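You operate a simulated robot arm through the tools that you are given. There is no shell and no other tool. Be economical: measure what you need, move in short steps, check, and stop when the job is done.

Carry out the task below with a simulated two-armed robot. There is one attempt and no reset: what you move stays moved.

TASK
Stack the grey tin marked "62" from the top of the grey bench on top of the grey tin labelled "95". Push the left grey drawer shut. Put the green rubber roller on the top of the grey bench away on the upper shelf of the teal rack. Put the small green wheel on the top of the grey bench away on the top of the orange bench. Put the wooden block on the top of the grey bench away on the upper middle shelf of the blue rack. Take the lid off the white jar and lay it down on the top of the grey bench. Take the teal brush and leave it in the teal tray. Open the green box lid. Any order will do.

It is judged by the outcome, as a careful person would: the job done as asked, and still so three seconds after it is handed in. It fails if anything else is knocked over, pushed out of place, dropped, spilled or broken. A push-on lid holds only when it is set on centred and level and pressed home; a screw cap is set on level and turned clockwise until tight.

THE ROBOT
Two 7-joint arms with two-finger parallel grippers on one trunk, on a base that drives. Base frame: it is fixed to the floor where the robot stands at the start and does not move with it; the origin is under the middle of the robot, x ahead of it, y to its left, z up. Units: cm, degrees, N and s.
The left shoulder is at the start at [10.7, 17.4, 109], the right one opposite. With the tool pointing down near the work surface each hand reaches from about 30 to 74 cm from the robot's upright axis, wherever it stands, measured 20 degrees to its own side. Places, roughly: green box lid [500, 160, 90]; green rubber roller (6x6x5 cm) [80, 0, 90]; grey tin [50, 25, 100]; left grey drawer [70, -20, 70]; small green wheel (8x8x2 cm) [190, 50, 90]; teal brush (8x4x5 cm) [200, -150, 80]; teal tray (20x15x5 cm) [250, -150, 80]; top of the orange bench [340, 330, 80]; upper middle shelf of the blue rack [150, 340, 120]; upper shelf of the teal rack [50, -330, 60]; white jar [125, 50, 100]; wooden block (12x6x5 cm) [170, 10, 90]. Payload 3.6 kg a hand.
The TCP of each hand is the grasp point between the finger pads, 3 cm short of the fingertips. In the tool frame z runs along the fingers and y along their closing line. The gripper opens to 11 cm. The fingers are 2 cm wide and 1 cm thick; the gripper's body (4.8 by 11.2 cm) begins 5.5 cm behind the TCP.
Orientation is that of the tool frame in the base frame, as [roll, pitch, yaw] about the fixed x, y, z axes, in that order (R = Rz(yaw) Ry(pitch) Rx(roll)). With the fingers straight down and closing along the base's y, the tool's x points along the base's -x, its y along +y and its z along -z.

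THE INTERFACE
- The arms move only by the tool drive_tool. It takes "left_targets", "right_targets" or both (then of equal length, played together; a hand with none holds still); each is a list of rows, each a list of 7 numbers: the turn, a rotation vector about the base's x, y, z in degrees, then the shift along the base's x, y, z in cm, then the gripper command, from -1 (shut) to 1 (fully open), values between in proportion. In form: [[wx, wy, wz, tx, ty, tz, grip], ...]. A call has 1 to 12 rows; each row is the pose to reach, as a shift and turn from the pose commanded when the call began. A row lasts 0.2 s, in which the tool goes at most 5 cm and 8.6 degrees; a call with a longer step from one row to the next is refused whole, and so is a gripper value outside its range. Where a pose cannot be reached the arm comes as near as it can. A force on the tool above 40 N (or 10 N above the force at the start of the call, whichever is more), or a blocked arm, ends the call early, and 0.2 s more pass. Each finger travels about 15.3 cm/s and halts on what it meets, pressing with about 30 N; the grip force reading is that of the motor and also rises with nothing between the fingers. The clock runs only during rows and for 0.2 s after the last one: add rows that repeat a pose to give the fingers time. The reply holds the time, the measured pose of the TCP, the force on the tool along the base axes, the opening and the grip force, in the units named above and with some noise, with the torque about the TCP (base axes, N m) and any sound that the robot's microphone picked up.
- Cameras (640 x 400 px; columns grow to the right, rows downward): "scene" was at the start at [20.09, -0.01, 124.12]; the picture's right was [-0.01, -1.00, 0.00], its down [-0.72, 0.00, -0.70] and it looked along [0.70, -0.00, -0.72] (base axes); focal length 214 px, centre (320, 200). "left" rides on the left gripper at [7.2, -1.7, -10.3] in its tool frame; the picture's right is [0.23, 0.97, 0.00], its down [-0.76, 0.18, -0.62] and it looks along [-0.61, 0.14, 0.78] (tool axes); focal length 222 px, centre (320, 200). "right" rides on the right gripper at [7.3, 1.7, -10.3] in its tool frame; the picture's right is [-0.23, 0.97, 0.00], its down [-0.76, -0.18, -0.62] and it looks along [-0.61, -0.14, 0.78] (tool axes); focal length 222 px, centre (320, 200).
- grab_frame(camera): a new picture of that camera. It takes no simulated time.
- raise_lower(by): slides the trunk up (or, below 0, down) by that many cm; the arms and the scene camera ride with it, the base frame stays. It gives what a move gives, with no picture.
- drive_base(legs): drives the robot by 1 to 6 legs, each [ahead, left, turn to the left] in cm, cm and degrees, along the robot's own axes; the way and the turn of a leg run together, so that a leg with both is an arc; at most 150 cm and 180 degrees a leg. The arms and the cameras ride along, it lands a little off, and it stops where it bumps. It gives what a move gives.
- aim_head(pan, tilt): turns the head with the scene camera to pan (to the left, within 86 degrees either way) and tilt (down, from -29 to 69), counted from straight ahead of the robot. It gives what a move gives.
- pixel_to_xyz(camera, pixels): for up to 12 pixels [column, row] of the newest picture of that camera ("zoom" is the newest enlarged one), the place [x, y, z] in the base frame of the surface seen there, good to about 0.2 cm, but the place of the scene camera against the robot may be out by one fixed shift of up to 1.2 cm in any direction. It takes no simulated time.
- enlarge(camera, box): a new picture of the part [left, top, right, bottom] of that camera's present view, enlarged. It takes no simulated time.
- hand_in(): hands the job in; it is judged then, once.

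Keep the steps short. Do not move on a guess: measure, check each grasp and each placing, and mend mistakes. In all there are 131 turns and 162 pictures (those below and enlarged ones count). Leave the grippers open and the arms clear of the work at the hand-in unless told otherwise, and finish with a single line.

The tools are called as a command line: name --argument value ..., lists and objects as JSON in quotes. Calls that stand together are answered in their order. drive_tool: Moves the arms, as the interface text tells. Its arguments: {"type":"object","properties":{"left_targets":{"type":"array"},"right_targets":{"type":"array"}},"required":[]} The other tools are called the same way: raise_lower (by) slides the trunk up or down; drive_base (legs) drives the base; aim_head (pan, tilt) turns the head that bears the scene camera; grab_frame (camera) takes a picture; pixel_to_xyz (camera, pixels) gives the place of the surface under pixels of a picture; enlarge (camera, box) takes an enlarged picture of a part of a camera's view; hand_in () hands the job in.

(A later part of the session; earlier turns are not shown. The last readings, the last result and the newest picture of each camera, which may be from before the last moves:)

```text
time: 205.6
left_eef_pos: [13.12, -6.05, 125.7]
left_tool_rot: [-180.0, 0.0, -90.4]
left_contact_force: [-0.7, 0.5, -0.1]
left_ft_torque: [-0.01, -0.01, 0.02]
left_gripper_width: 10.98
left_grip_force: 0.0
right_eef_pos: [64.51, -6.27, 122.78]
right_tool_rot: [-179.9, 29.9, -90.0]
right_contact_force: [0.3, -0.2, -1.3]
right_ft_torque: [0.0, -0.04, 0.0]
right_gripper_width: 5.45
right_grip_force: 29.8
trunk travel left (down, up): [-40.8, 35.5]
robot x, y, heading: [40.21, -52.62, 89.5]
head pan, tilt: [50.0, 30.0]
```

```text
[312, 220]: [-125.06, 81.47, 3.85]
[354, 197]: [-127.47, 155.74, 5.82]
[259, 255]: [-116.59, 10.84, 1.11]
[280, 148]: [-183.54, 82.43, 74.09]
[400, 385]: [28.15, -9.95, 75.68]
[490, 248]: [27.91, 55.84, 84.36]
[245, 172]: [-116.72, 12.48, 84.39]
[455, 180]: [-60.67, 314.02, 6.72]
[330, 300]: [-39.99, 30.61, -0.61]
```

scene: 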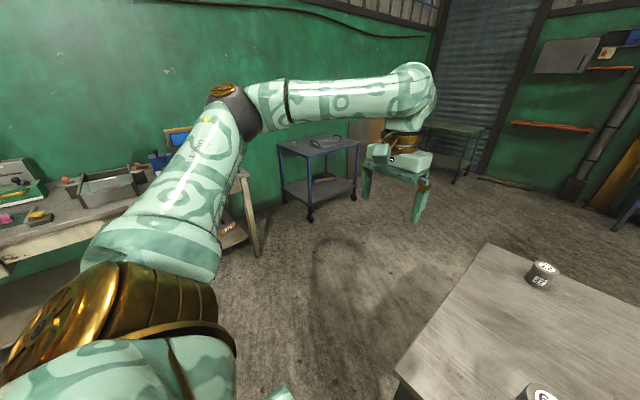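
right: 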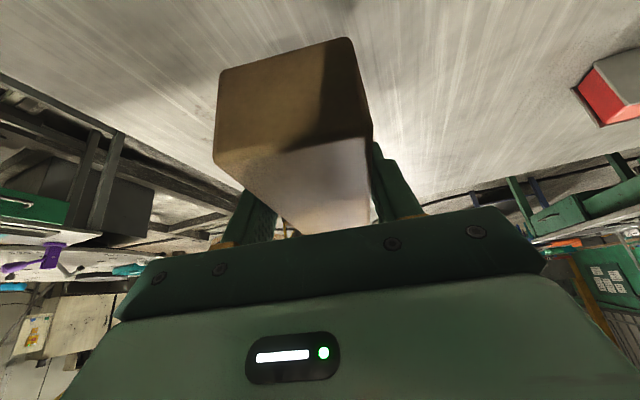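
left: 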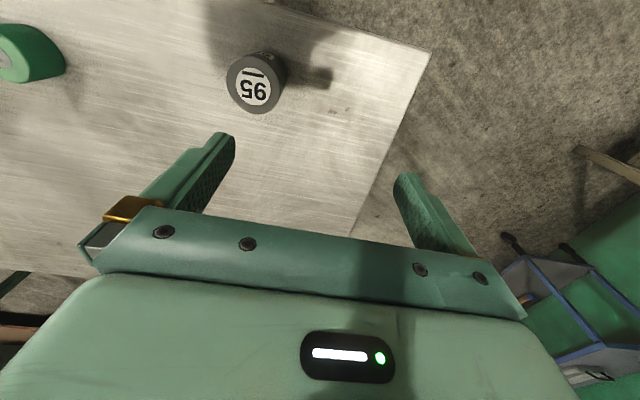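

The way x≈-38 is free. I drive around the west end to in front of the blue rack.

drive_base --legs '[[0, 78, 0.5], [150, 0, 0], [85, 0, 0], [0, -150, 0], [0, -22, 0]]'

aim_head --pan 0 --tilt 20

grab_frame --camera "scene"

```text
time: 229.3
left_eef_pos: [107.65, 230.38, 125.69]
left_tool_rot: [179.9, 0.0, -89.9]
left_contact_force: [0.1, -0.3, -0.4]
left_ft_torque: [-0.01, -0.02, 0.01]
left_gripper_width: 10.98
left_grip_force: 0.1
right_eef_pos: [159.0, 230.65, 122.77]
right_tool_rot: [-179.9, 29.9, -89.6]
right_contact_force: [0.8, -0.8, -2.3]
right_ft_torque: [0.0, 0.02, 0.01]
right_gripper_width: 5.46
right_grip_force: 29.6
trunk travel left (down, up): [-40.8, 35.5]
robot x, y, heading: [135.05, 183.96, 89.9]
head pan, tilt: [50.0, 30.0]
```

```text
time: 230.5
left_eef_pos: [107.47, 230.35, 125.82]
left_tool_rot: [180.0, 0.0, -89.8]
left_contact_force: [-0.3, 0.5, -0.7]
left_ft_torque: [0.03, -0.02, -0.01]
left_gripper_width: 11.0
left_grip_force: 0.1
right_eef_pos: [158.81, 230.63, 122.88]
right_tool_rot: [-179.9, 30.0, -89.7]
right_contact_force: [1.1, -0.3, -2.4]
right_ft_torque: [-0.02, 0.01, 0.0]
right_gripper_width: 5.45
right_grip_force: 29.7
trunk travel left (down, up): [-40.8, 35.5]
robot x, y, heading: [134.78, 184.67, 89.6]
head pan, tilt: [0.0, 20.0]
```

```text
84 pictures are left
```

scene: 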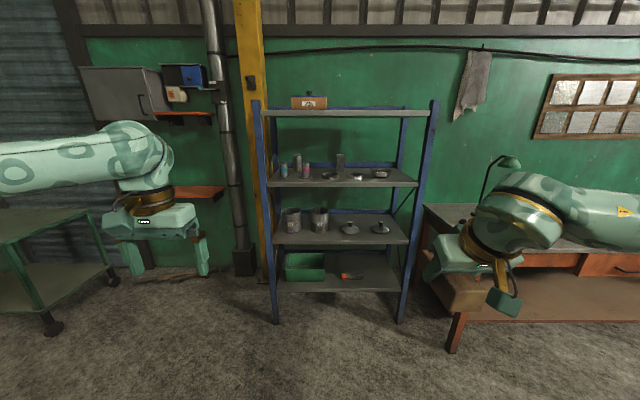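

Four shelves; the upper middle one is at row ~180. I enlarge and measure free space on it.

enlarge --camera "scene" --box '[250, 90, 440, 250]'

pixel_to_xyz --camera "scene" --pixels '[[272, 183], [340, 183], [412, 182], [405, 172], [381, 174], [330, 176], [357, 177], [300, 180], [306, 174], [340, 115], [395, 178], [265, 117]]'

```text
2.50 times, centred on (345, 170) of scene
```

zoom: 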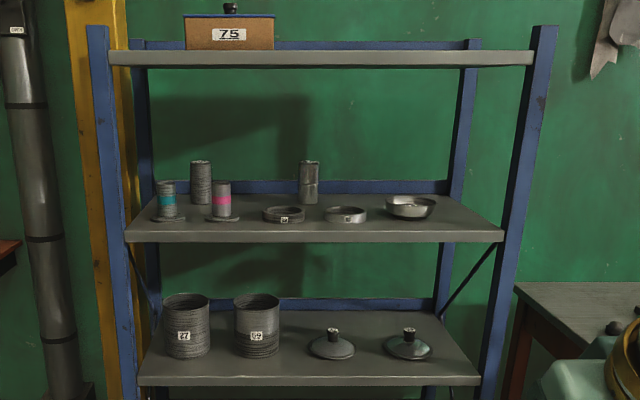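

```text
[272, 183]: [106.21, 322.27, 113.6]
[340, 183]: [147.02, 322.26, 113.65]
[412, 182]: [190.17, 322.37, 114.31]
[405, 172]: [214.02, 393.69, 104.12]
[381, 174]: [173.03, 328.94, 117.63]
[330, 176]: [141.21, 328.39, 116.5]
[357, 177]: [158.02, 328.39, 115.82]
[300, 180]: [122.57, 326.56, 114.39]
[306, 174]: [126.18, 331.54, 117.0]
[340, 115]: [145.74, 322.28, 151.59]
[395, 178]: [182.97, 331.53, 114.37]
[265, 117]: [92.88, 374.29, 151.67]
```

The free place is at the right end (x≈181–191). I strafe right 26 cm, approach to y≈240, and look with the right camera.

pixel_to_xyz --camera "zoom" --pixels '[[435, 208], [503, 235], [493, 225], [490, 210], [520, 235], [535, 120], [535, 290], [410, 218], [390, 203], [470, 215], [455, 205]]'

drive_base --legs '[[25, -25, 0]]'

grab_frame --camera "scene"

grab_frame --camera "right"

```text
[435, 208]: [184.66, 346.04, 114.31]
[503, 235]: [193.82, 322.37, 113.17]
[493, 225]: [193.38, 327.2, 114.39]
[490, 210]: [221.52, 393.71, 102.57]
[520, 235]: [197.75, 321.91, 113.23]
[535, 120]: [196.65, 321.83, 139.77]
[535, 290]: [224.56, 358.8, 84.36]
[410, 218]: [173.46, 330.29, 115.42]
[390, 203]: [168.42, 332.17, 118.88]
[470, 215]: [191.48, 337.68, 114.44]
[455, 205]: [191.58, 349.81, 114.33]
```

```text
time: 232.8
left_eef_pos: [132.82, 255.3, 125.85]
left_tool_rot: [-179.9, 0.0, -90.1]
left_contact_force: [-0.3, 0.7, -0.2]
left_ft_torque: [-0.02, 0.01, 0.03]
left_gripper_width: 10.98
left_grip_force: 0.0
right_eef_pos: [184.1, 255.41, 122.8]
right_tool_rot: [-179.9, 29.8, -89.7]
right_contact_force: [-0.9, -0.2, -1.2]
right_ft_torque: [-0.01, 0.02, -0.01]
right_gripper_width: 5.48
right_grip_force: 30.0
trunk travel left (down, up): [-40.8, 35.5]
robot x, y, heading: [159.86, 208.99, 89.8]
head pan, tilt: [0.0, 20.0]
```

```text
82 pictures are left
```

scene: 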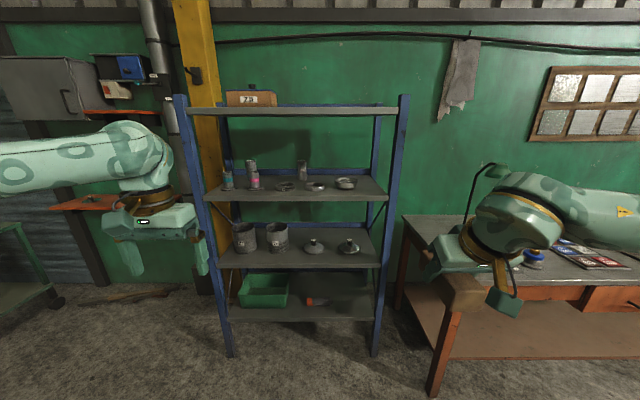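

```text
81 pictures are left
```

right: 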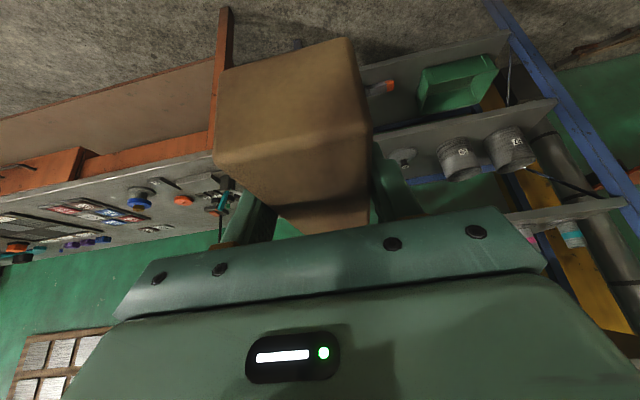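

Free width x 179.5–194; I'll aim for (187, 329.5). I check the height of my right wrist/forearm against the shelf above (z≈149).

pixel_to_xyz --camera "scene" --pixels '[[535, 175], [510, 185], [620, 195], [490, 225], [490, 170], [440, 395], [404, 225], [345, 182], [375, 193], [330, 110]]'

drive_base --legs '[[50, -3, 0]]'

grab_frame --camera "scene"

```text
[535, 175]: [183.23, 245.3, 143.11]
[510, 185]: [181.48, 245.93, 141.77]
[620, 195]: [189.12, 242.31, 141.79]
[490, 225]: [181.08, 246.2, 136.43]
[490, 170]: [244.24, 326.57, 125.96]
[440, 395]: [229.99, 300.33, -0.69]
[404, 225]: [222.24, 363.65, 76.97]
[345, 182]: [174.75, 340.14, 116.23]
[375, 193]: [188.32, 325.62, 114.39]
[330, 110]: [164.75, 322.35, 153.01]
```

```text
time: 235.8
left_eef_pos: [136.17, 305.55, 125.58]
left_tool_rot: [-180.0, 0.0, -90.1]
left_contact_force: [-1.0, -0.3, -0.5]
left_ft_torque: [-0.02, 0.01, -0.05]
left_gripper_width: 11.0
left_grip_force: 0.1
right_eef_pos: [187.51, 305.44, 122.75]
right_tool_rot: [-179.9, 29.8, -89.8]
right_contact_force: [-1.0, -0.1, -1.2]
right_ft_torque: [-0.03, 0.0, 0.01]
right_gripper_width: 5.49
right_grip_force: 29.8
trunk travel left (down, up): [-40.8, 35.5]
robot x, y, heading: [163.39, 259.44, 89.6]
head pan, tilt: [0.0, 20.0]
```

```text
80 pictures are left
```

scene: 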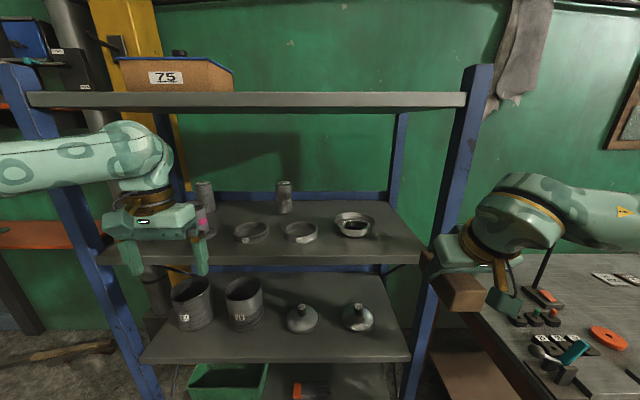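

Wrist top will be ~139 at placing height: clear. I drive 10 cm nearer (pulling the left hand back), then extend the right hand to y≈329 at the present height.

drive_tool --left_targets '[[0, 0, 0, 0, -4, 0, 1], [0, 0, 0, 0, -8, 0, 1], [0, 0, 0, 0, -12, 0, 1]]'

drive_base --legs '[[10, 0, 0]]'

drive_tool --right_targets '[[0, 0, 0, -0.2, 3, 0, -1], [0, 0, 0, -0.4, 6, 0, -1], [0, 0, 0, -0.5, 9, 0, -1], [0, 0, 0, -0.5, 12, 0, -1], [0, 0, 0, -0.5, 13.8, 0, -1], [0, 0, 0, -0.5, 13.8, 0, -1]]'

grab_frame --camera "scene"

grab_frame --camera "right"

```text
time: 236.6
left_eef_pos: [136.15, 293.41, 125.72]
left_tool_rot: [180.0, 0.0, -90.1]
left_contact_force: [0.4, -0.4, 0.1]
left_ft_torque: [0.04, -0.02, -0.01]
left_gripper_width: 10.99
left_grip_force: 0.0
right_eef_pos: [187.43, 305.35, 122.79]
right_tool_rot: [-179.9, 29.9, -89.8]
right_contact_force: [0.6, -0.1, -2.5]
right_ft_torque: [0.05, 0.01, -0.01]
right_gripper_width: 5.48
right_grip_force: 29.8
trunk travel left (down, up): [-40.8, 35.5]
robot x, y, heading: [163.24, 259.35, 89.6]
head pan, tilt: [0.0, 20.0]
```

```text
time: 237.7
left_eef_pos: [136.22, 303.53, 125.69]
left_tool_rot: [180.0, 0.0, -90.2]
left_contact_force: [0.0, 0.4, 0.4]
left_ft_torque: [-0.03, -0.01, -0.02]
left_gripper_width: 11.0
left_grip_force: 0.1
right_eef_pos: [187.59, 315.58, 122.84]
right_tool_rot: [-179.9, 29.7, -89.8]
right_contact_force: [0.3, 0.6, -2.0]
right_ft_torque: [0.02, 0.04, -0.01]
right_gripper_width: 5.46
right_grip_force: 30.0
trunk travel left (down, up): [-40.8, 35.5]
robot x, y, heading: [163.07, 269.17, 89.7]
head pan, tilt: [0.0, 20.0]
```

```text
time: 239.1
left_eef_pos: [136.1, 303.49, 125.72]
left_tool_rot: [-180.0, 0.0, -90.3]
left_contact_force: [-0.3, 0.3, 0.1]
left_ft_torque: [-0.04, -0.02, 0.01]
left_gripper_width: 11.02
left_grip_force: 0.1
right_eef_pos: [187.11, 329.07, 122.69]
right_tool_rot: [-179.9, 29.9, -89.8]
right_contact_force: [0.8, 0.0, -2.6]
right_ft_torque: [-0.01, 0.01, -0.03]
right_gripper_width: 5.47
right_grip_force: 30.0
trunk travel left (down, up): [-40.8, 35.5]
robot x, y, heading: [163.39, 269.38, 89.6]
head pan, tilt: [0.0, 20.0]
```

```text
79 pictures are left
```

scene: 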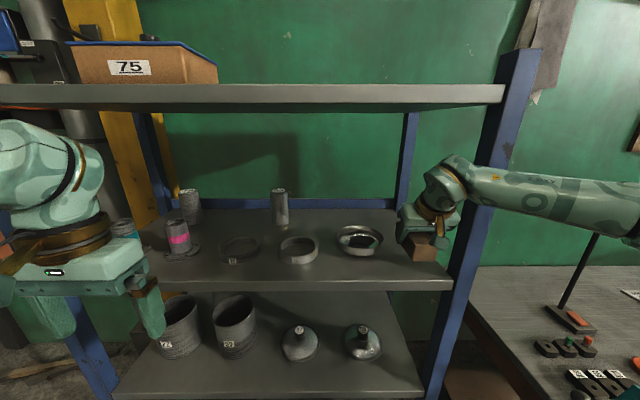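

```text
78 pictures are left
```

right: 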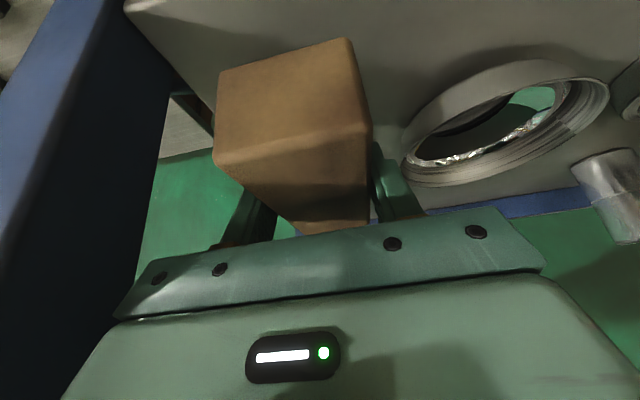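

I check bowl edge, shelf height and post with the right camera.

pixel_to_xyz --camera "right" --pixels '[[404, 150], [410, 175], [390, 60], [395, 100], [150, 60], [160, 100], [180, 60], [205, 85], [280, 20], [140, 5]]'

```text
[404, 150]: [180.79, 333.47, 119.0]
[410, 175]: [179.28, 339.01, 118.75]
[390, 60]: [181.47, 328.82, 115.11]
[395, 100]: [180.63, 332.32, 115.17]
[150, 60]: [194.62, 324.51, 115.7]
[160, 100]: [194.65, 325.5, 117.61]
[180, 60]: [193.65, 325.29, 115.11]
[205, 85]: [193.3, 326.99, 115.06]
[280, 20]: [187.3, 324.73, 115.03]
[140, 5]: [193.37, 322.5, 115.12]
```

Shelf 115.1; clearances fine. I lower to contact.

drive_tool --right_targets '[[0, 0, 0, -0.2, 0.3, -1.5, -1], [0, 0, 0, -0.2, 0.3, -3, -1], [0, 0, 0, -0.2, 0.3, -3.8, -1], [0, 0, 0, -0.2, 0.3, -4.1, -1], [0, 0, 0, -0.2, 0.3, -4.25, -1], [0, 0, 0, -0.2, 0.3, -4.35, -1], [0, 0, 0, -0.2, 0.3, -4.35, -1]]'

```text
time: 240.7
left_eef_pos: [136.21, 303.49, 125.74]
left_tool_rot: [-180.0, 0.1, -90.3]
left_contact_force: [-0.9, -0.5, 0.1]
left_ft_torque: [-0.03, -0.02, -0.06]
left_gripper_width: 10.99
left_grip_force: 0.1
right_eef_pos: [186.85, 329.51, 118.39]
right_tool_rot: [-179.8, 29.8, -89.8]
right_contact_force: [-0.1, 0.0, -1.9]
right_ft_torque: [-0.02, 0.01, -0.04]
right_gripper_width: 5.47
right_grip_force: 30.2
trunk travel left (down, up): [-40.8, 35.5]
robot x, y, heading: [163.21, 269.32, 90.0]
head pan, tilt: [0.0, 20.0]
```

drive_tool --right_targets '[[0, 0, 0, 0, 0, -0.15, -1], [0, 0, 0, 0, 0, -0.25, -1], [0, 0, 0, 0, 0, -0.3, -1]]'

```text
time: 241.5
left_eef_pos: [136.16, 303.29, 125.81]
left_tool_rot: [180.0, 0.0, -90.1]
left_contact_force: [-0.1, -1.1, 0.1]
left_ft_torque: [0.01, 0.02, -0.01]
left_gripper_width: 11.0
left_grip_force: 0.1
right_eef_pos: [186.93, 329.42, 118.45]
right_tool_rot: [-179.9, 30.1, -89.9]
right_contact_force: [1.9, 2.8, 12.9]
right_ft_torque: [-0.75, 0.14, 0.08]
right_gripper_width: 5.47
right_grip_force: 29.5
trunk travel left (down, up): [-40.8, 35.5]
robot x, y, heading: [163.39, 269.32, 89.6]
head pan, tilt: [0.0, 20.0]
```

Contact. I release to 7 cm, draw back mostly toward me, and look.

drive_tool --right_targets '[[0, 0, 0, 0, 0, 0.1, -0.3], [0, 0, 0, 0, 0, 0.1, 0.27], [0, 0, 0, 0, 0, 0.1, 0.27], [0, 0, 0, 0, 0, 0.1, 0.27], [0, 0, 0, 0, -1.5, 2, 0.27], [0, 0, 0, 0, -4, 4, 0.27], [0, 0, 0, 0, -8, 5, 0.27], [0, 0, 0, 0, -12.5, 5, 0.27], [0, 0, 0, 0, -17, 5, 0.6], [0, 0, 0, 0, -21, 5, 1]]'

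grab_frame --camera "scene"

```text
time: 243.7
left_eef_pos: [136.28, 303.37, 125.72]
left_tool_rot: [-179.9, 0.1, -90.1]
left_contact_force: [0.1, 0.1, -0.5]
left_ft_torque: [-0.01, 0.01, 0.02]
left_gripper_width: 11.0
left_grip_force: 0.1
right_eef_pos: [186.97, 308.34, 123.25]
right_tool_rot: [180.0, 29.9, -89.7]
right_contact_force: [-0.2, 0.3, 0.2]
right_ft_torque: [0.01, -0.04, 0.01]
right_gripper_width: 11.02
right_grip_force: 0.0
trunk travel left (down, up): [-40.8, 35.5]
robot x, y, heading: [163.33, 269.14, 89.6]
head pan, tilt: [0.0, 20.0]
```

```text
77 pictures are left
```

scene: 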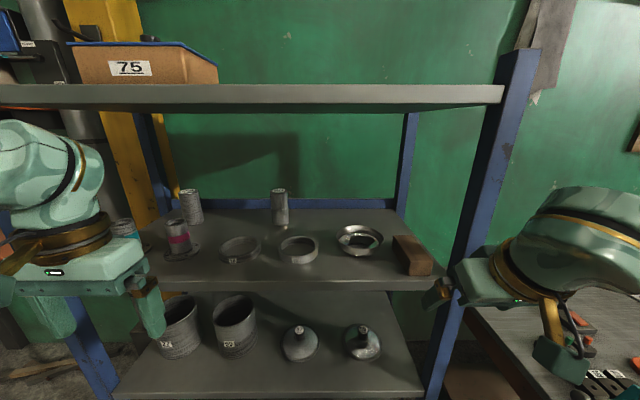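

The block sits well on the upper middle shelf. Next I level the right hand, back off, turn round and drive to the +y side of the grey bench, where wheel and jar are both in reach.

drive_tool --right_targets '[[-8, 0, 0, 0, -4, 0, 1], [-16, 0, 0, 0, -5, 0, 1], [-24, 0, 0, 0, -6, 0, 1], [-29.9, 0, 0, 0, -6, 1, 1]]'

drive_base --legs '[[-27, 0, 0], [0, 0, 90], [0, 0, 90], [138, 0, 0]]'

aim_head --pan 0 --tilt 48

grab_frame --camera "scene"

grab_frame --camera "right"

grab_frame --camera "left"

```text
time: 244.7
left_eef_pos: [136.18, 303.44, 125.7]
left_tool_rot: [179.9, 0.1, -90.2]
left_contact_force: [1.2, -0.5, 0.2]
left_ft_torque: [0.01, -0.03, -0.01]
left_gripper_width: 11.01
left_grip_force: 0.0
right_eef_pos: [186.81, 302.54, 124.25]
right_tool_rot: [-180.0, -0.2, -89.9]
right_contact_force: [-0.2, 0.4, 0.6]
right_ft_torque: [0.01, -0.01, 0.01]
right_gripper_width: 10.99
right_grip_force: 0.0
trunk travel left (down, up): [-40.8, 35.5]
robot x, y, heading: [163.09, 269.08, 89.6]
head pan, tilt: [0.0, 20.0]
```

```text
time: 260.8
left_eef_pos: [190.62, 68.81, 125.73]
left_tool_rot: [180.0, 0.0, 90.4]
left_contact_force: [0.0, 0.0, -0.8]
left_ft_torque: [0.02, 0.0, -0.01]
left_gripper_width: 11.02
left_grip_force: 0.1
right_eef_pos: [140.14, 69.4, 124.13]
right_tool_rot: [-179.9, 0.0, 90.7]
right_contact_force: [-0.4, 0.1, 0.8]
right_ft_torque: [-0.04, -0.02, 0.01]
right_gripper_width: 11.0
right_grip_force: 0.1
trunk travel left (down, up): [-40.8, 35.5]
robot x, y, heading: [163.07, 102.63, -89.9]
head pan, tilt: [0.0, 20.0]
```

```text
time: 261.8
left_eef_pos: [190.67, 68.83, 125.8]
left_tool_rot: [180.0, -0.1, 90.4]
left_contact_force: [-0.3, 0.5, -0.3]
left_ft_torque: [0.0, 0.01, 0.03]
left_gripper_width: 11.01
left_grip_force: 0.1
right_eef_pos: [140.11, 69.26, 124.22]
right_tool_rot: [180.0, 0.0, 90.7]
right_contact_force: [-1.1, 0.2, 0.2]
right_ft_torque: [-0.05, -0.03, -0.04]
right_gripper_width: 11.02
right_grip_force: 0.1
trunk travel left (down, up): [-40.8, 35.5]
robot x, y, heading: [163.64, 102.55, -89.9]
head pan, tilt: [0.0, 48.0]
```

```text
76 pictures are left
```

scene: 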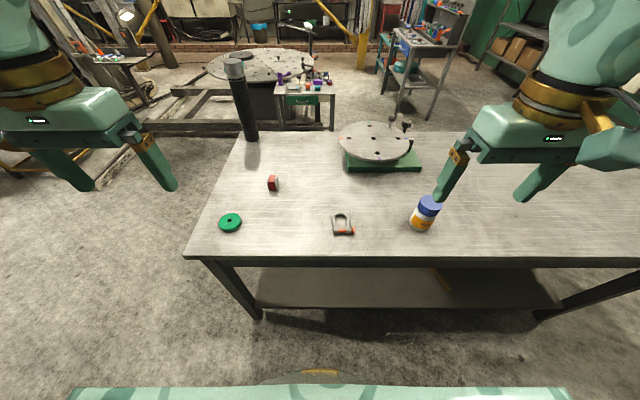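

```text
75 pictures are left
```

right: 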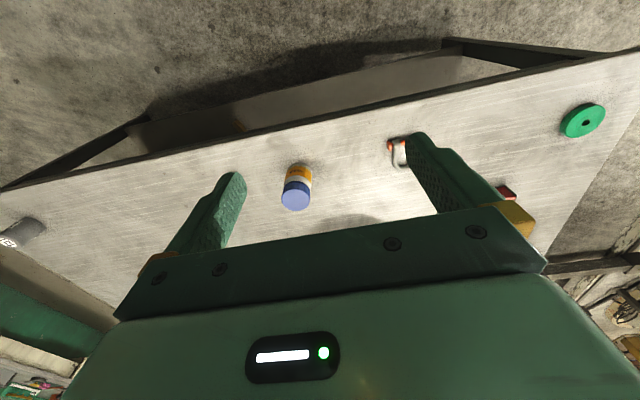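

```text
74 pictures are left
```

left: 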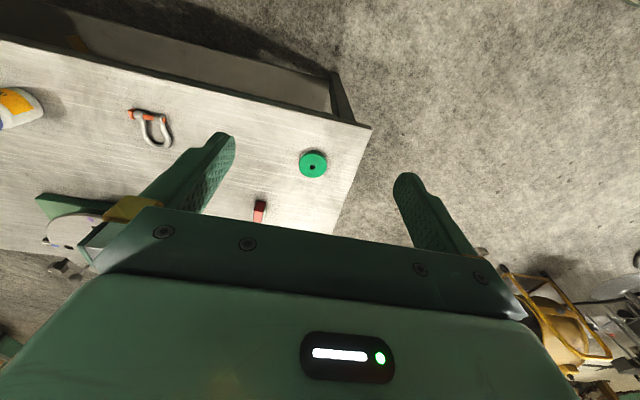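

I measure wheel and jar in the hand cameras and zoom on the jar lid.

enlarge --camera "scene" --box '[395, 185, 455, 240]'

pixel_to_xyz --camera "left" --pixels '[[312, 166], [300, 165], [326, 163], [313, 176], [313, 153], [340, 190], [260, 212]]'

pixel_to_xyz --camera "right" --pixels '[[296, 200], [283, 200], [310, 200], [297, 209], [298, 188], [300, 172], [289, 176], [312, 176], [340, 160]]'

```text
7.27 times, centred on (425, 212) of scene
```

zoom: 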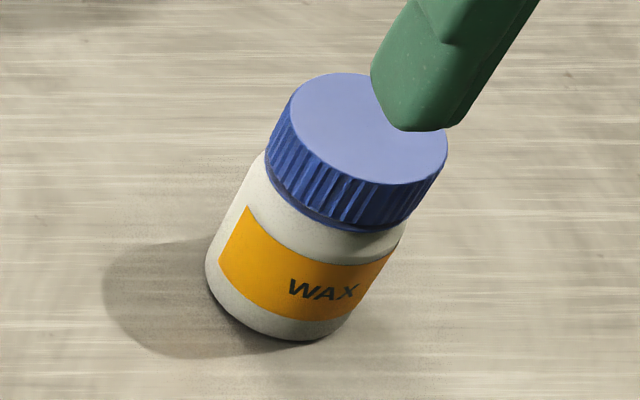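

```text
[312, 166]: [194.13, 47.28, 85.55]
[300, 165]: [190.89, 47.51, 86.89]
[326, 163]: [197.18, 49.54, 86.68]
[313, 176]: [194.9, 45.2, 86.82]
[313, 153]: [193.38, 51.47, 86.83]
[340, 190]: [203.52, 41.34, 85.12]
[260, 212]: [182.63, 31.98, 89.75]
```

```text
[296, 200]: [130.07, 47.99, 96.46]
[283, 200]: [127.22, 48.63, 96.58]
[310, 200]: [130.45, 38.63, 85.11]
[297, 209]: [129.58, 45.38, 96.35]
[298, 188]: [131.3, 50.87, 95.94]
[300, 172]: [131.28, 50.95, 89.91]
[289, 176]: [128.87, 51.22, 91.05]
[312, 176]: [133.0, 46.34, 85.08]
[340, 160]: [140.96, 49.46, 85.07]
```

It's a ribbed screw cap: top z 96.5, jar centre ≈(130.1,47.8). I'll hold the body with the left hand (tilted 70°, from my side) and unscrew with the right hand from above. First: strafe so the jar is straight ahead, and lower the trunk.

drive_base --legs '[[2, -31, 0]]'

raise_lower --by -16

drive_tool --left_targets '[[-8, 0, 0, 0, 1, 0, 1], [-16, 0, 0, 0, 2, 0, 1], [-24, 0, 0, -1, 3, -1, 1], [-32, 0, 0, -2, 4, -2, 1], [-40, 0, 0, -3, 5, -3, 1], [-48, 0, 0, -4, 5, -4, 1], [-56, 0, 0, -5, 5, -5, 1], [-64, 0, 0, -6, 5, -6, 1], [-70, 0, 0, -7, 5, -7, 1], [-70, 0, 0, -7, 5, -7, 1]]' --right_targets '[[0, 0, 0, 0, 0, 0, 1], [0, 0, 0, 0, 0, 0, 1], [0, 0, 0, 0, 0, 0, 1], [0, 0, 0, 0, 0, 0, 1], [0, 0, 0, 0, 0, 0, 1], [0, 0, 0, 0, 0, 0, 1], [0, 0, 0, 0, 0, 0, 1], [0, 0, 0, 0, 0, 0, 1], [0, 0, 0, 0, 0, 0, 1], [0, 0, 0, 0, 0, 0, 1]]'

grab_frame --camera "scene"

grab_frame --camera "right"

```text
time: 263.8
left_eef_pos: [159.76, 66.65, 125.57]
left_tool_rot: [-180.0, -0.1, 90.3]
left_contact_force: [-0.2, 0.2, -0.6]
left_ft_torque: [0.04, -0.02, -0.03]
left_gripper_width: 10.99
left_grip_force: 0.1
right_eef_pos: [108.89, 67.22, 124.26]
right_tool_rot: [180.0, 0.0, 90.7]
right_contact_force: [0.2, 0.0, -0.2]
right_ft_torque: [0.0, 0.0, 0.0]
right_gripper_width: 11.0
right_grip_force: 0.1
trunk travel left (down, up): [-40.8, 35.5]
robot x, y, heading: [132.2, 100.66, -89.8]
head pan, tilt: [0.0, 48.0]
```

```text
time: 265.7
left_eef_pos: [159.79, 66.75, 109.69]
left_tool_rot: [180.0, 0.1, 90.3]
left_contact_force: [0.5, 0.4, -0.5]
left_ft_torque: [0.01, 0.02, 0.02]
left_gripper_width: 11.02
left_grip_force: 0.2
right_eef_pos: [109.05, 67.31, 108.25]
right_tool_rot: [180.0, 0.0, 90.7]
right_contact_force: [0.2, -0.3, -0.2]
right_ft_torque: [0.01, -0.02, 0.0]
right_gripper_width: 10.98
right_grip_force: 0.0
trunk travel left (down, up): [-24.8, 51.5]
robot x, y, heading: [132.31, 100.81, -89.8]
head pan, tilt: [0.0, 48.0]
```

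```text
time: 267.9
left_eef_pos: [141.09, 55.19, 109.06]
left_tool_rot: [-178.1, 69.5, 92.0]
left_contact_force: [0.3, -1.1, -0.6]
left_ft_torque: [0.0, 0.01, -0.07]
left_gripper_width: 11.01
left_grip_force: 0.0
left hand out of reach, approached as far as the arm can: row 2, 3, 4, 5, 6, 7, 8, 9, 10
right_eef_pos: [109.58, 66.45, 108.05]
right_tool_rot: [-179.7, -0.4, 90.8]
right_contact_force: [0.9, -1.8, -0.7]
right_ft_torque: [0.12, 0.04, -0.01]
right_gripper_width: 10.98
right_grip_force: 0.0
trunk travel left (down, up): [-24.8, 51.5]
robot x, y, heading: [132.2, 100.71, -89.9]
head pan, tilt: [0.0, 48.0]
```

```text
72 pictures are left
```

scene: 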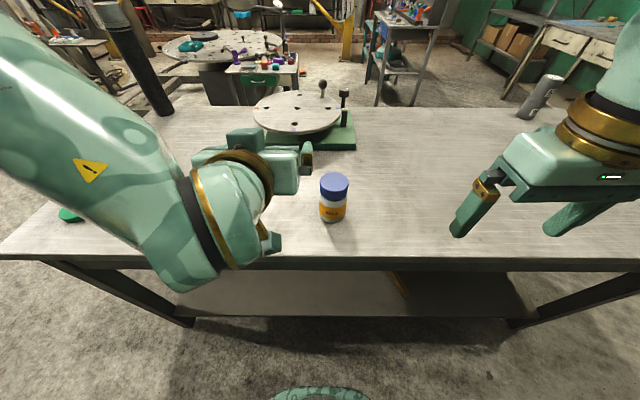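

```text
71 pictures are left
```

right: 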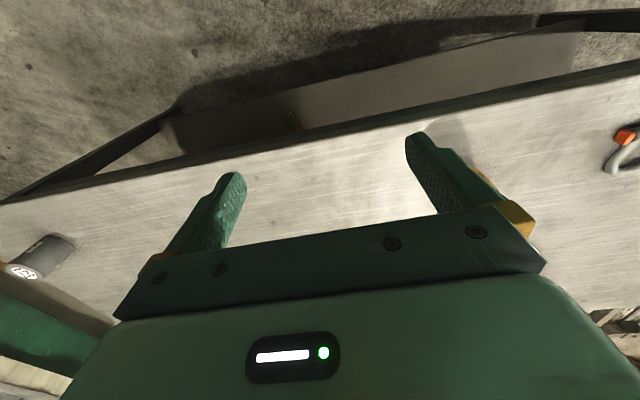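

The left hand is now pointing at the jar (limited by closeness). I back the base 8 cm for room, then bring the left hand in line with the jar at z≈89.5.

drive_base --legs '[[-8, 0, 0]]'

drive_tool --left_targets '[[0, 0, -1, -2.2, 0, -3.6, 1], [0, 0, -2, -4.4, 0, -7.4, 1], [0, 0, -2, -6.6, 0, -11.2, 1], [0, 0, -2, -8.8, 0, -15, 1], [0, 0, -2, -11, 0, -19, 1], [0, 0, -2, -11, 0, -19.5, 1], [0, 0, -2, -11, 0, -19.5, 1]]'

grab_frame --camera "scene"

grab_frame --camera "left"

```text
time: 268.9
left_eef_pos: [140.35, 63.95, 109.6]
left_tool_rot: [-179.0, 70.0, 91.0]
left_contact_force: [0.2, 0.2, -0.3]
left_ft_torque: [0.02, 0.0, 0.02]
left_gripper_width: 11.01
left_grip_force: 0.0
right_eef_pos: [108.94, 75.36, 108.23]
right_tool_rot: [179.9, 0.1, 90.7]
right_contact_force: [-0.3, -0.7, 0.6]
right_ft_torque: [-0.04, 0.04, -0.01]
right_gripper_width: 11.0
right_grip_force: 0.2
trunk travel left (down, up): [-24.8, 51.5]
robot x, y, heading: [131.93, 108.63, -89.6]
head pan, tilt: [0.0, 48.0]
```

```text
time: 270.5
left_eef_pos: [129.55, 63.98, 89.85]
left_tool_rot: [-179.0, 69.9, 89.0]
left_contact_force: [0.4, 0.2, 0.2]
left_ft_torque: [-0.02, -0.02, -0.01]
left_gripper_width: 11.02
left_grip_force: 0.2
right_eef_pos: [109.09, 75.18, 108.18]
right_tool_rot: [180.0, 0.0, 90.6]
right_contact_force: [0.6, -0.7, -0.4]
right_ft_torque: [-0.01, -0.01, 0.0]
right_gripper_width: 11.01
right_grip_force: 0.1
trunk travel left (down, up): [-24.8, 51.5]
robot x, y, heading: [132.4, 109.26, -89.7]
head pan, tilt: [0.0, 48.0]
```

```text
70 pictures are left
```

scene: 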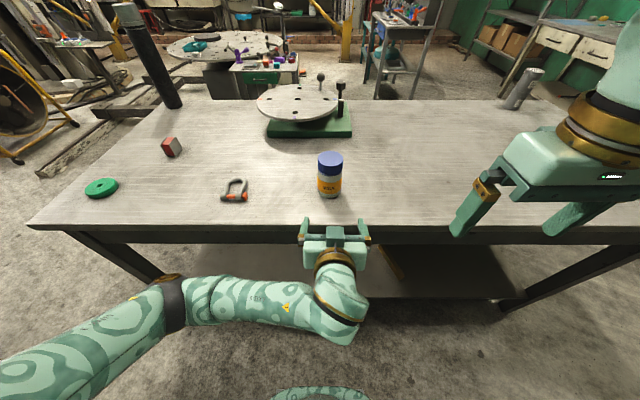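

```text
69 pictures are left
```

left: 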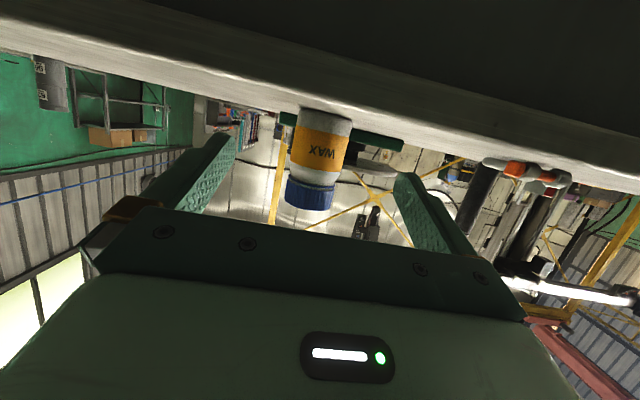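

The jar is between the fingers' lines. I measure the jar body from this camera.

pixel_to_xyz --camera "left" --pixels '[[295, 150], [322, 150], [347, 150], [290, 195], [334, 195], [310, 190], [312, 207]]'

```text
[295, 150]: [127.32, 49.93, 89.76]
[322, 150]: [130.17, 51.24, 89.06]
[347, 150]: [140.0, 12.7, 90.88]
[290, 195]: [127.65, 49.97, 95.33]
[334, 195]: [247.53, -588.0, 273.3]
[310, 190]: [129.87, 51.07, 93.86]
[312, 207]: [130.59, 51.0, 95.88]
```

Jar centre ≈(130.1,48). I move the open left hand forward 15.6 cm around the jar.

drive_tool --left_targets '[[0, 0, 0, 0.55, -4, 0, 1], [0, 0, 0, 0.55, -8, 0, 1], [0, 0, 0, 0.55, -11, 0, 1], [0, 0, 0, 0.55, -13.5, 0, 1], [0, 0, 0, 0.55, -15.6, 0, 1], [0, 0, 0, 0.55, -15.6, 0, 1]]'

grab_frame --camera "left"

grab_frame --camera "scene"

```text
time: 271.9
left_eef_pos: [130.09, 48.21, 89.97]
left_tool_rot: [-179.0, 69.8, 89.0]
left_contact_force: [0.3, 0.2, 0.5]
left_ft_torque: [-0.01, -0.01, 0.03]
left_gripper_width: 11.0
left_grip_force: 0.0
right_eef_pos: [109.02, 75.2, 108.17]
right_tool_rot: [180.0, 0.0, 90.8]
right_contact_force: [-0.3, -0.1, -0.1]
right_ft_torque: [-0.01, 0.03, -0.03]
right_gripper_width: 11.02
right_grip_force: 0.1
trunk travel left (down, up): [-24.8, 51.5]
robot x, y, heading: [132.27, 108.51, -89.8]
head pan, tilt: [0.0, 48.0]
```

```text
68 pictures are left
```

left: 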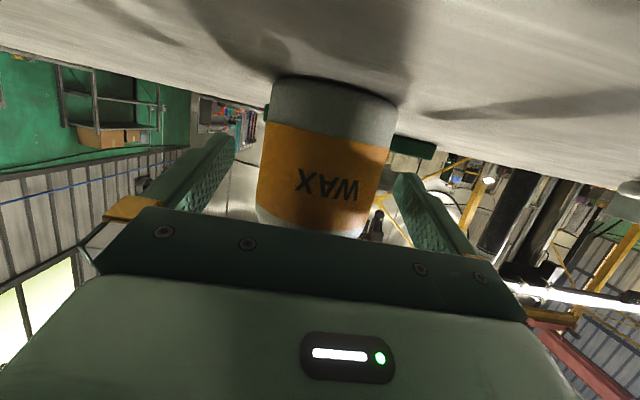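

```text
67 pictures are left
```

scene: 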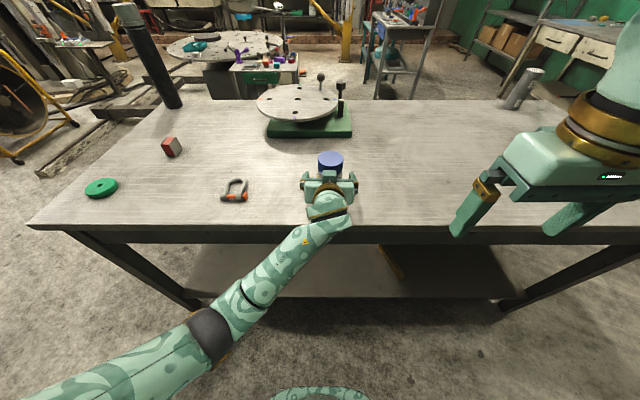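

Centred. I close the left hand and meanwhile bring the right hand above the cap, pre-turned 50° clockwise.

drive_tool --left_targets '[[0, 0, 0, 0, 0, 0, 0.3], [0, 0, 0, 0, 0, 0, -0.3], [0, 0, 0, 0, 0, 0, -1], [0, 0, 0, 0, 0, 0, -1], [0, 0, 0, 0, 0, 0, -1], [0, 0, 0, 0, 0, 0, -1], [0, 0, 0, 0, 0, 0, -1], [0, 0, 0, 0, 0, 0, -1], [0, 0, 0, 0, 0, 0, -1], [0, 0, 0, 0, 0, 0, -1]]' --right_targets '[[0, 0, 0, 2.6, -3.4, 0, 1], [0, 0, -7, 5.2, -6.8, 0, 1], [0, 0, -14, 7.8, -10.2, 0, 1], [0, 0, -21, 10.4, -13.6, 0, 1], [0, 0, -28, 13, -17, 0, 1], [0, 0, -35, 15.6, -20.4, 0, 1], [0, 0, -42, 18.2, -23.8, 0, 1], [0, 0, -50, 20.2, -26.4, 0, 1], [0, 0, -50, 21, -27.3, 0, 1], [0, 0, -50, 21, -27.3, 0, 1]]'

grab_frame --camera "right"

grab_frame --camera "scene"

```text
time: 274.1
left_eef_pos: [130.07, 48.28, 90.01]
left_tool_rot: [-179.0, 70.0, 89.0]
left_contact_force: [-1.0, -1.7, 4.0]
left_ft_torque: [-0.12, -0.13, -0.03]
left_gripper_width: 6.57
left_grip_force: 30.8
right_eef_pos: [130.17, 47.83, 108.21]
right_tool_rot: [180.0, 0.0, 40.7]
right_contact_force: [-0.3, -0.4, -0.5]
right_ft_torque: [-0.04, 0.01, 0.04]
right_gripper_width: 11.0
right_grip_force: 0.0
trunk travel left (down, up): [-24.8, 51.5]
robot x, y, heading: [132.27, 108.62, -89.6]
head pan, tilt: [0.0, 48.0]
```

```text
66 pictures are left
```

right: 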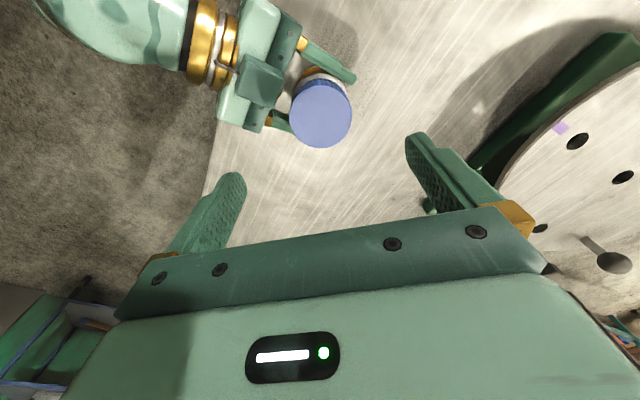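

```text
65 pictures are left
```

scene: 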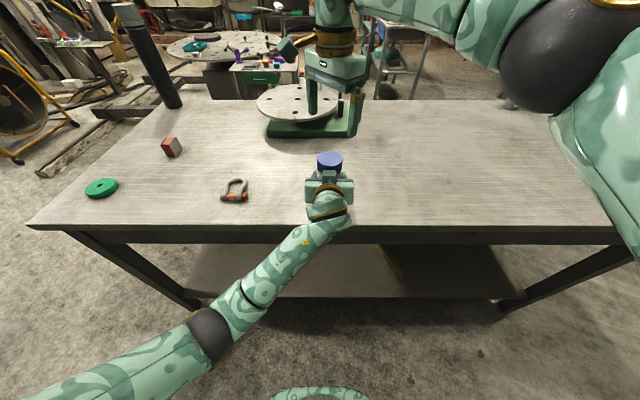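

Jar gripped (6.6 cm). I measure the cap centre and the height of the left hand parts below my right hand.

pixel_to_xyz --camera "right" --pixels '[[320, 113], [291, 113], [350, 113], [320, 146], [322, 84], [260, 80], [255, 50], [225, 95], [290, 30], [320, 65]]'

```text
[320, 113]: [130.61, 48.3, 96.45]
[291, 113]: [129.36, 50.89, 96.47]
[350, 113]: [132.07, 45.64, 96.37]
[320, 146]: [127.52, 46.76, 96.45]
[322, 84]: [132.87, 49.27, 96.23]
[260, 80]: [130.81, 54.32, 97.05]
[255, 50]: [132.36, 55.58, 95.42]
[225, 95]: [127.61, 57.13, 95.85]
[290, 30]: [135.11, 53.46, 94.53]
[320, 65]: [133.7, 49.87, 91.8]
```

Cap centre ≈(130.45,48.15). I lower the right hand to z 96.3 (fingertips just at the cap's lower rim) and close on the cap.

drive_tool --left_targets '[[0, 0, 0, 0, 0, 0, -1], [0, 0, 0, 0, 0, 0, -1], [0, 0, 0, 0, 0, 0, -1], [0, 0, 0, 0, 0, 0, -1], [0, 0, 0, 0, 0, 0, -1], [0, 0, 0, 0, 0, 0, -1], [0, 0, 0, 0, 0, 0, -1], [0, 0, 0, 0, 0, 0, -1]]' --right_targets '[[0, 0, 0, 0.3, 0.3, -4, 1], [0, 0, 0, 0.3, 0.3, -8, 1], [0, 0, 0, 0.3, 0.3, -11, 1], [0, 0, 0, 0.3, 0.3, -11.9, 1], [0, 0, 0, 0.3, 0.3, -11.9, 0.3], [0, 0, 0, 0.3, 0.3, -11.9, -0.5], [0, 0, 0, 0.3, 0.3, -11.9, -1], [0, 0, 0, 0.3, 0.3, -11.9, -1]]'

grab_frame --camera "right"

```text
time: 275.1
left_eef_pos: [130.13, 48.44, 89.93]
left_tool_rot: [179.7, 69.8, 87.8]
left_contact_force: [0.8, 1.9, 3.4]
left_ft_torque: [-0.09, -0.33, -0.02]
left_gripper_width: 6.54
left_grip_force: 29.6
right_eef_pos: [130.21, 48.27, 97.45]
right_tool_rot: [179.5, 0.0, 40.3]
right_contact_force: [-2.0, 2.0, 13.6]
right_ft_torque: [0.78, 0.5, 0.05]
right_gripper_width: 11.02
right_grip_force: 0.0
trunk travel left (down, up): [-24.8, 51.5]
robot x, y, heading: [132.49, 108.75, -89.8]
head pan, tilt: [0.0, 48.0]
stopped in row 4 (right hand): the force on the tool passed its limit at 46 N (the readings are from after the stop); the commanded pose is now the measured one
```

```text
64 pictures are left
```

right: 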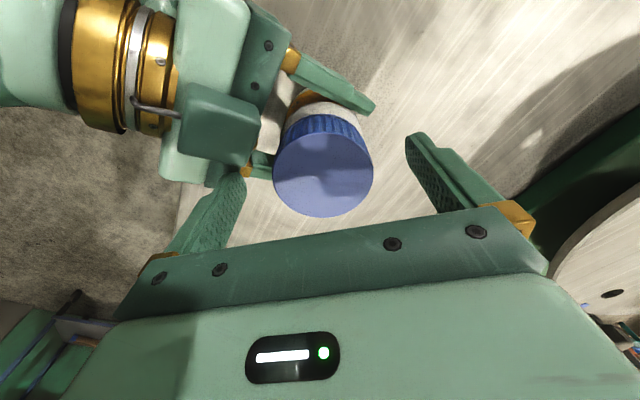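

A right finger touched the left palm since it was fully open. I raise, narrow the opening to 7.8 cm, turn to yaw 52, and lower again.

drive_tool --left_targets '[[0, 0, 0, 0, 0, 0, -1], [0, 0, 0, 0, 0, 0, -1], [0, 0, 0, 0, 0, 0, -1], [0, 0, 0, 0, 0, 0, -1], [0, 0, 0, 0, 0, 0, -1], [0, 0, 0, 0, 0, 0, -1], [0, 0, 0, 0, 0, 0, -1], [0, 0, 0, 0, 0, 0, -1], [0, 0, 0, 0, 0, 0, -1]]' --right_targets '[[0, 0, 0, 0.2, -0.1, 2.5, 1], [0, 0, 6, 0.2, -0.1, 2.5, 0.42], [0, 0, 12, 0.2, -0.1, 2.5, 0.42], [0, 0, 12, 0.2, -0.1, 1, 0.42], [0, 0, 12, 0.2, -0.1, -0.5, 0.42], [0, 0, 12, 0.2, -0.1, -1.1, 0.42], [0, 0, 12, 0.2, -0.1, -1.1, -0.2], [0, 0, 12, 0.2, -0.1, -1.1, -1], [0, 0, 12, 0.2, -0.1, -1.1, -1]]'

grab_frame --camera "right"

```text
time: 277.1
left_eef_pos: [130.05, 48.12, 89.91]
left_tool_rot: [179.7, 69.8, 87.9]
left_contact_force: [3.2, -16.7, 22.4]
left_ft_torque: [-0.04, 0.32, -0.06]
left_gripper_width: 6.57
left_grip_force: 30.0
right_eef_pos: [130.37, 48.07, 96.12]
right_tool_rot: [179.7, -0.1, 52.3]
right_contact_force: [-8.4, 9.3, 1.4]
right_ft_torque: [0.25, 0.25, -0.01]
right_gripper_width: 6.09
right_grip_force: 30.3
trunk travel left (down, up): [-24.8, 51.5]
robot x, y, heading: [132.63, 108.82, -90.1]
head pan, tilt: [0.0, 48.0]
```

```text
63 pictures are left
```

right: 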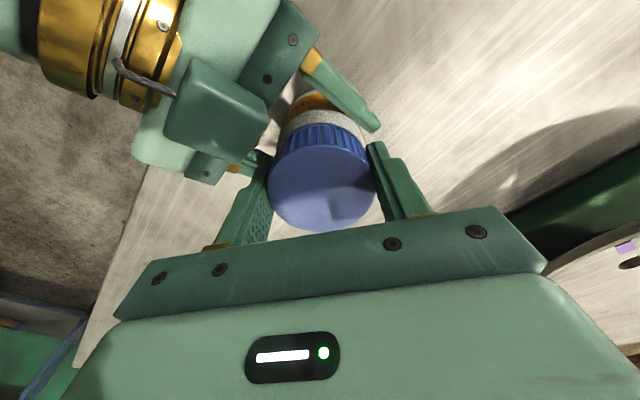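

Cap gripped (6.1 cm). I turn counter-clockwise 72° in 8° steps, with a slight rise.

drive_tool --left_targets '[[0, 0, 0, 0, 0, 0, -1], [0, 0, 0, 0, 0, 0, -1], [0, 0, 0, 0, 0, 0, -1], [0, 0, 0, 0, 0, 0, -1], [0, 0, 0, 0, 0, 0, -1], [0, 0, 0, 0, 0, 0, -1], [0, 0, 0, 0, 0, 0, -1], [0, 0, 0, 0, 0, 0, -1], [0, 0, 0, 0, 0, 0, -1]]' --right_targets '[[0, 0, 8, 0, 0, 0, -1], [0, 0, 16, 0, 0, 0, -1], [0, 0, 24, 0, 0, 0, -1], [0, 0, 32, 0, 0, 0.05, -1], [0, 0, 40, 0, 0, 0.05, -1], [0, 0, 48, 0, 0, 0.05, -1], [0, 0, 56, 0, 0, 0.1, -1], [0, 0, 64, 0, 0, 0.1, -1], [0, 0, 72, 0, 0, 0.1, -1]]'

grab_frame --camera "right"

```text
time: 279.1
left_eef_pos: [130.31, 48.28, 89.92]
left_tool_rot: [179.4, 69.7, 87.8]
left_contact_force: [24.2, -5.1, 17.2]
left_ft_torque: [-0.16, 0.52, 0.06]
left_gripper_width: 6.58
left_grip_force: 29.8
right_eef_pos: [130.28, 48.05, 96.38]
right_tool_rot: [179.6, 0.2, 100.5]
right_contact_force: [-28.7, 4.4, 3.4]
right_ft_torque: [0.11, 1.09, -0.07]
right_gripper_width: 6.1
right_grip_force: 29.7
right hand out of reach, approached as far as the arm can: row 7, 8, 9
trunk travel left (down, up): [-24.8, 51.5]
robot x, y, heading: [132.46, 108.75, -89.9]
head pan, tilt: [0.0, 48.0]
```

```text
62 pictures are left
```

right: 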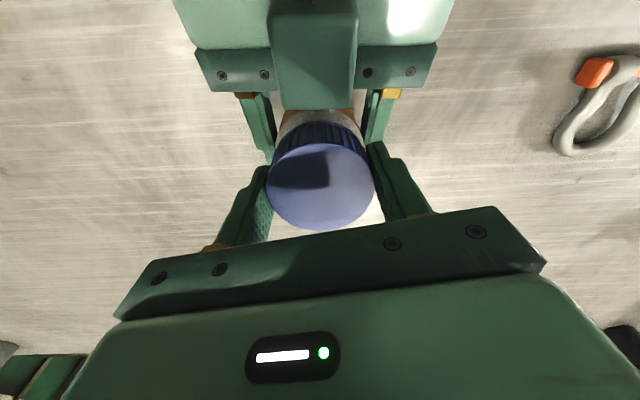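

Turned 48° (arm limit at yaw 100). Torque about z is small. I test whether the cap is already free with a gentle 0.6 cm pull.

drive_tool --left_targets '[[0, 0, 0, 0, 0, 0, -1], [0, 0, 0, 0, 0, 0, -1], [0, 0, 0, 0, 0, 0, -1], [0, 0, 0, 0, 0, 0, -1]]' --right_targets '[[0, 0, 0, 0, 0, 0.2, -1], [0, 0, 0, 0, 0, 0.4, -1], [0, 0, 0, 0, 0, 0.6, -1], [0, 0, 0, 0, 0, 0.6, -1]]'

enlarge --camera "left" --box '[220, 60, 440, 250]'

```text
time: 280.1
left_eef_pos: [130.2, 48.2, 89.83]
left_tool_rot: [179.9, 69.9, 88.0]
left_contact_force: [18.9, 8.7, 25.8]
left_ft_torque: [-0.37, 0.39, 0.06]
left_gripper_width: 6.63
left_grip_force: 29.8
right_eef_pos: [130.25, 47.82, 96.49]
right_tool_rot: [179.9, -0.2, 100.5]
right_contact_force: [-18.8, -7.7, -29.9]
right_ft_torque: [-0.22, 0.77, -0.01]
right_gripper_width: 6.16
right_grip_force: 30.2
trunk travel left (down, up): [-24.8, 51.5]
robot x, y, heading: [131.98, 108.88, -89.7]
head pan, tilt: [0.0, 48.0]
```

```text
2.11 times, centred on (330, 155) of left
```

zoom: 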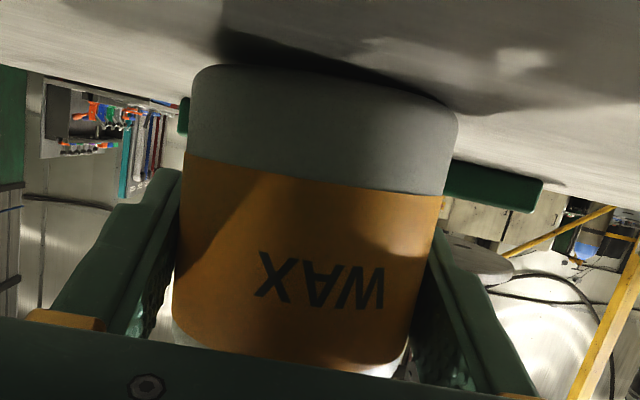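

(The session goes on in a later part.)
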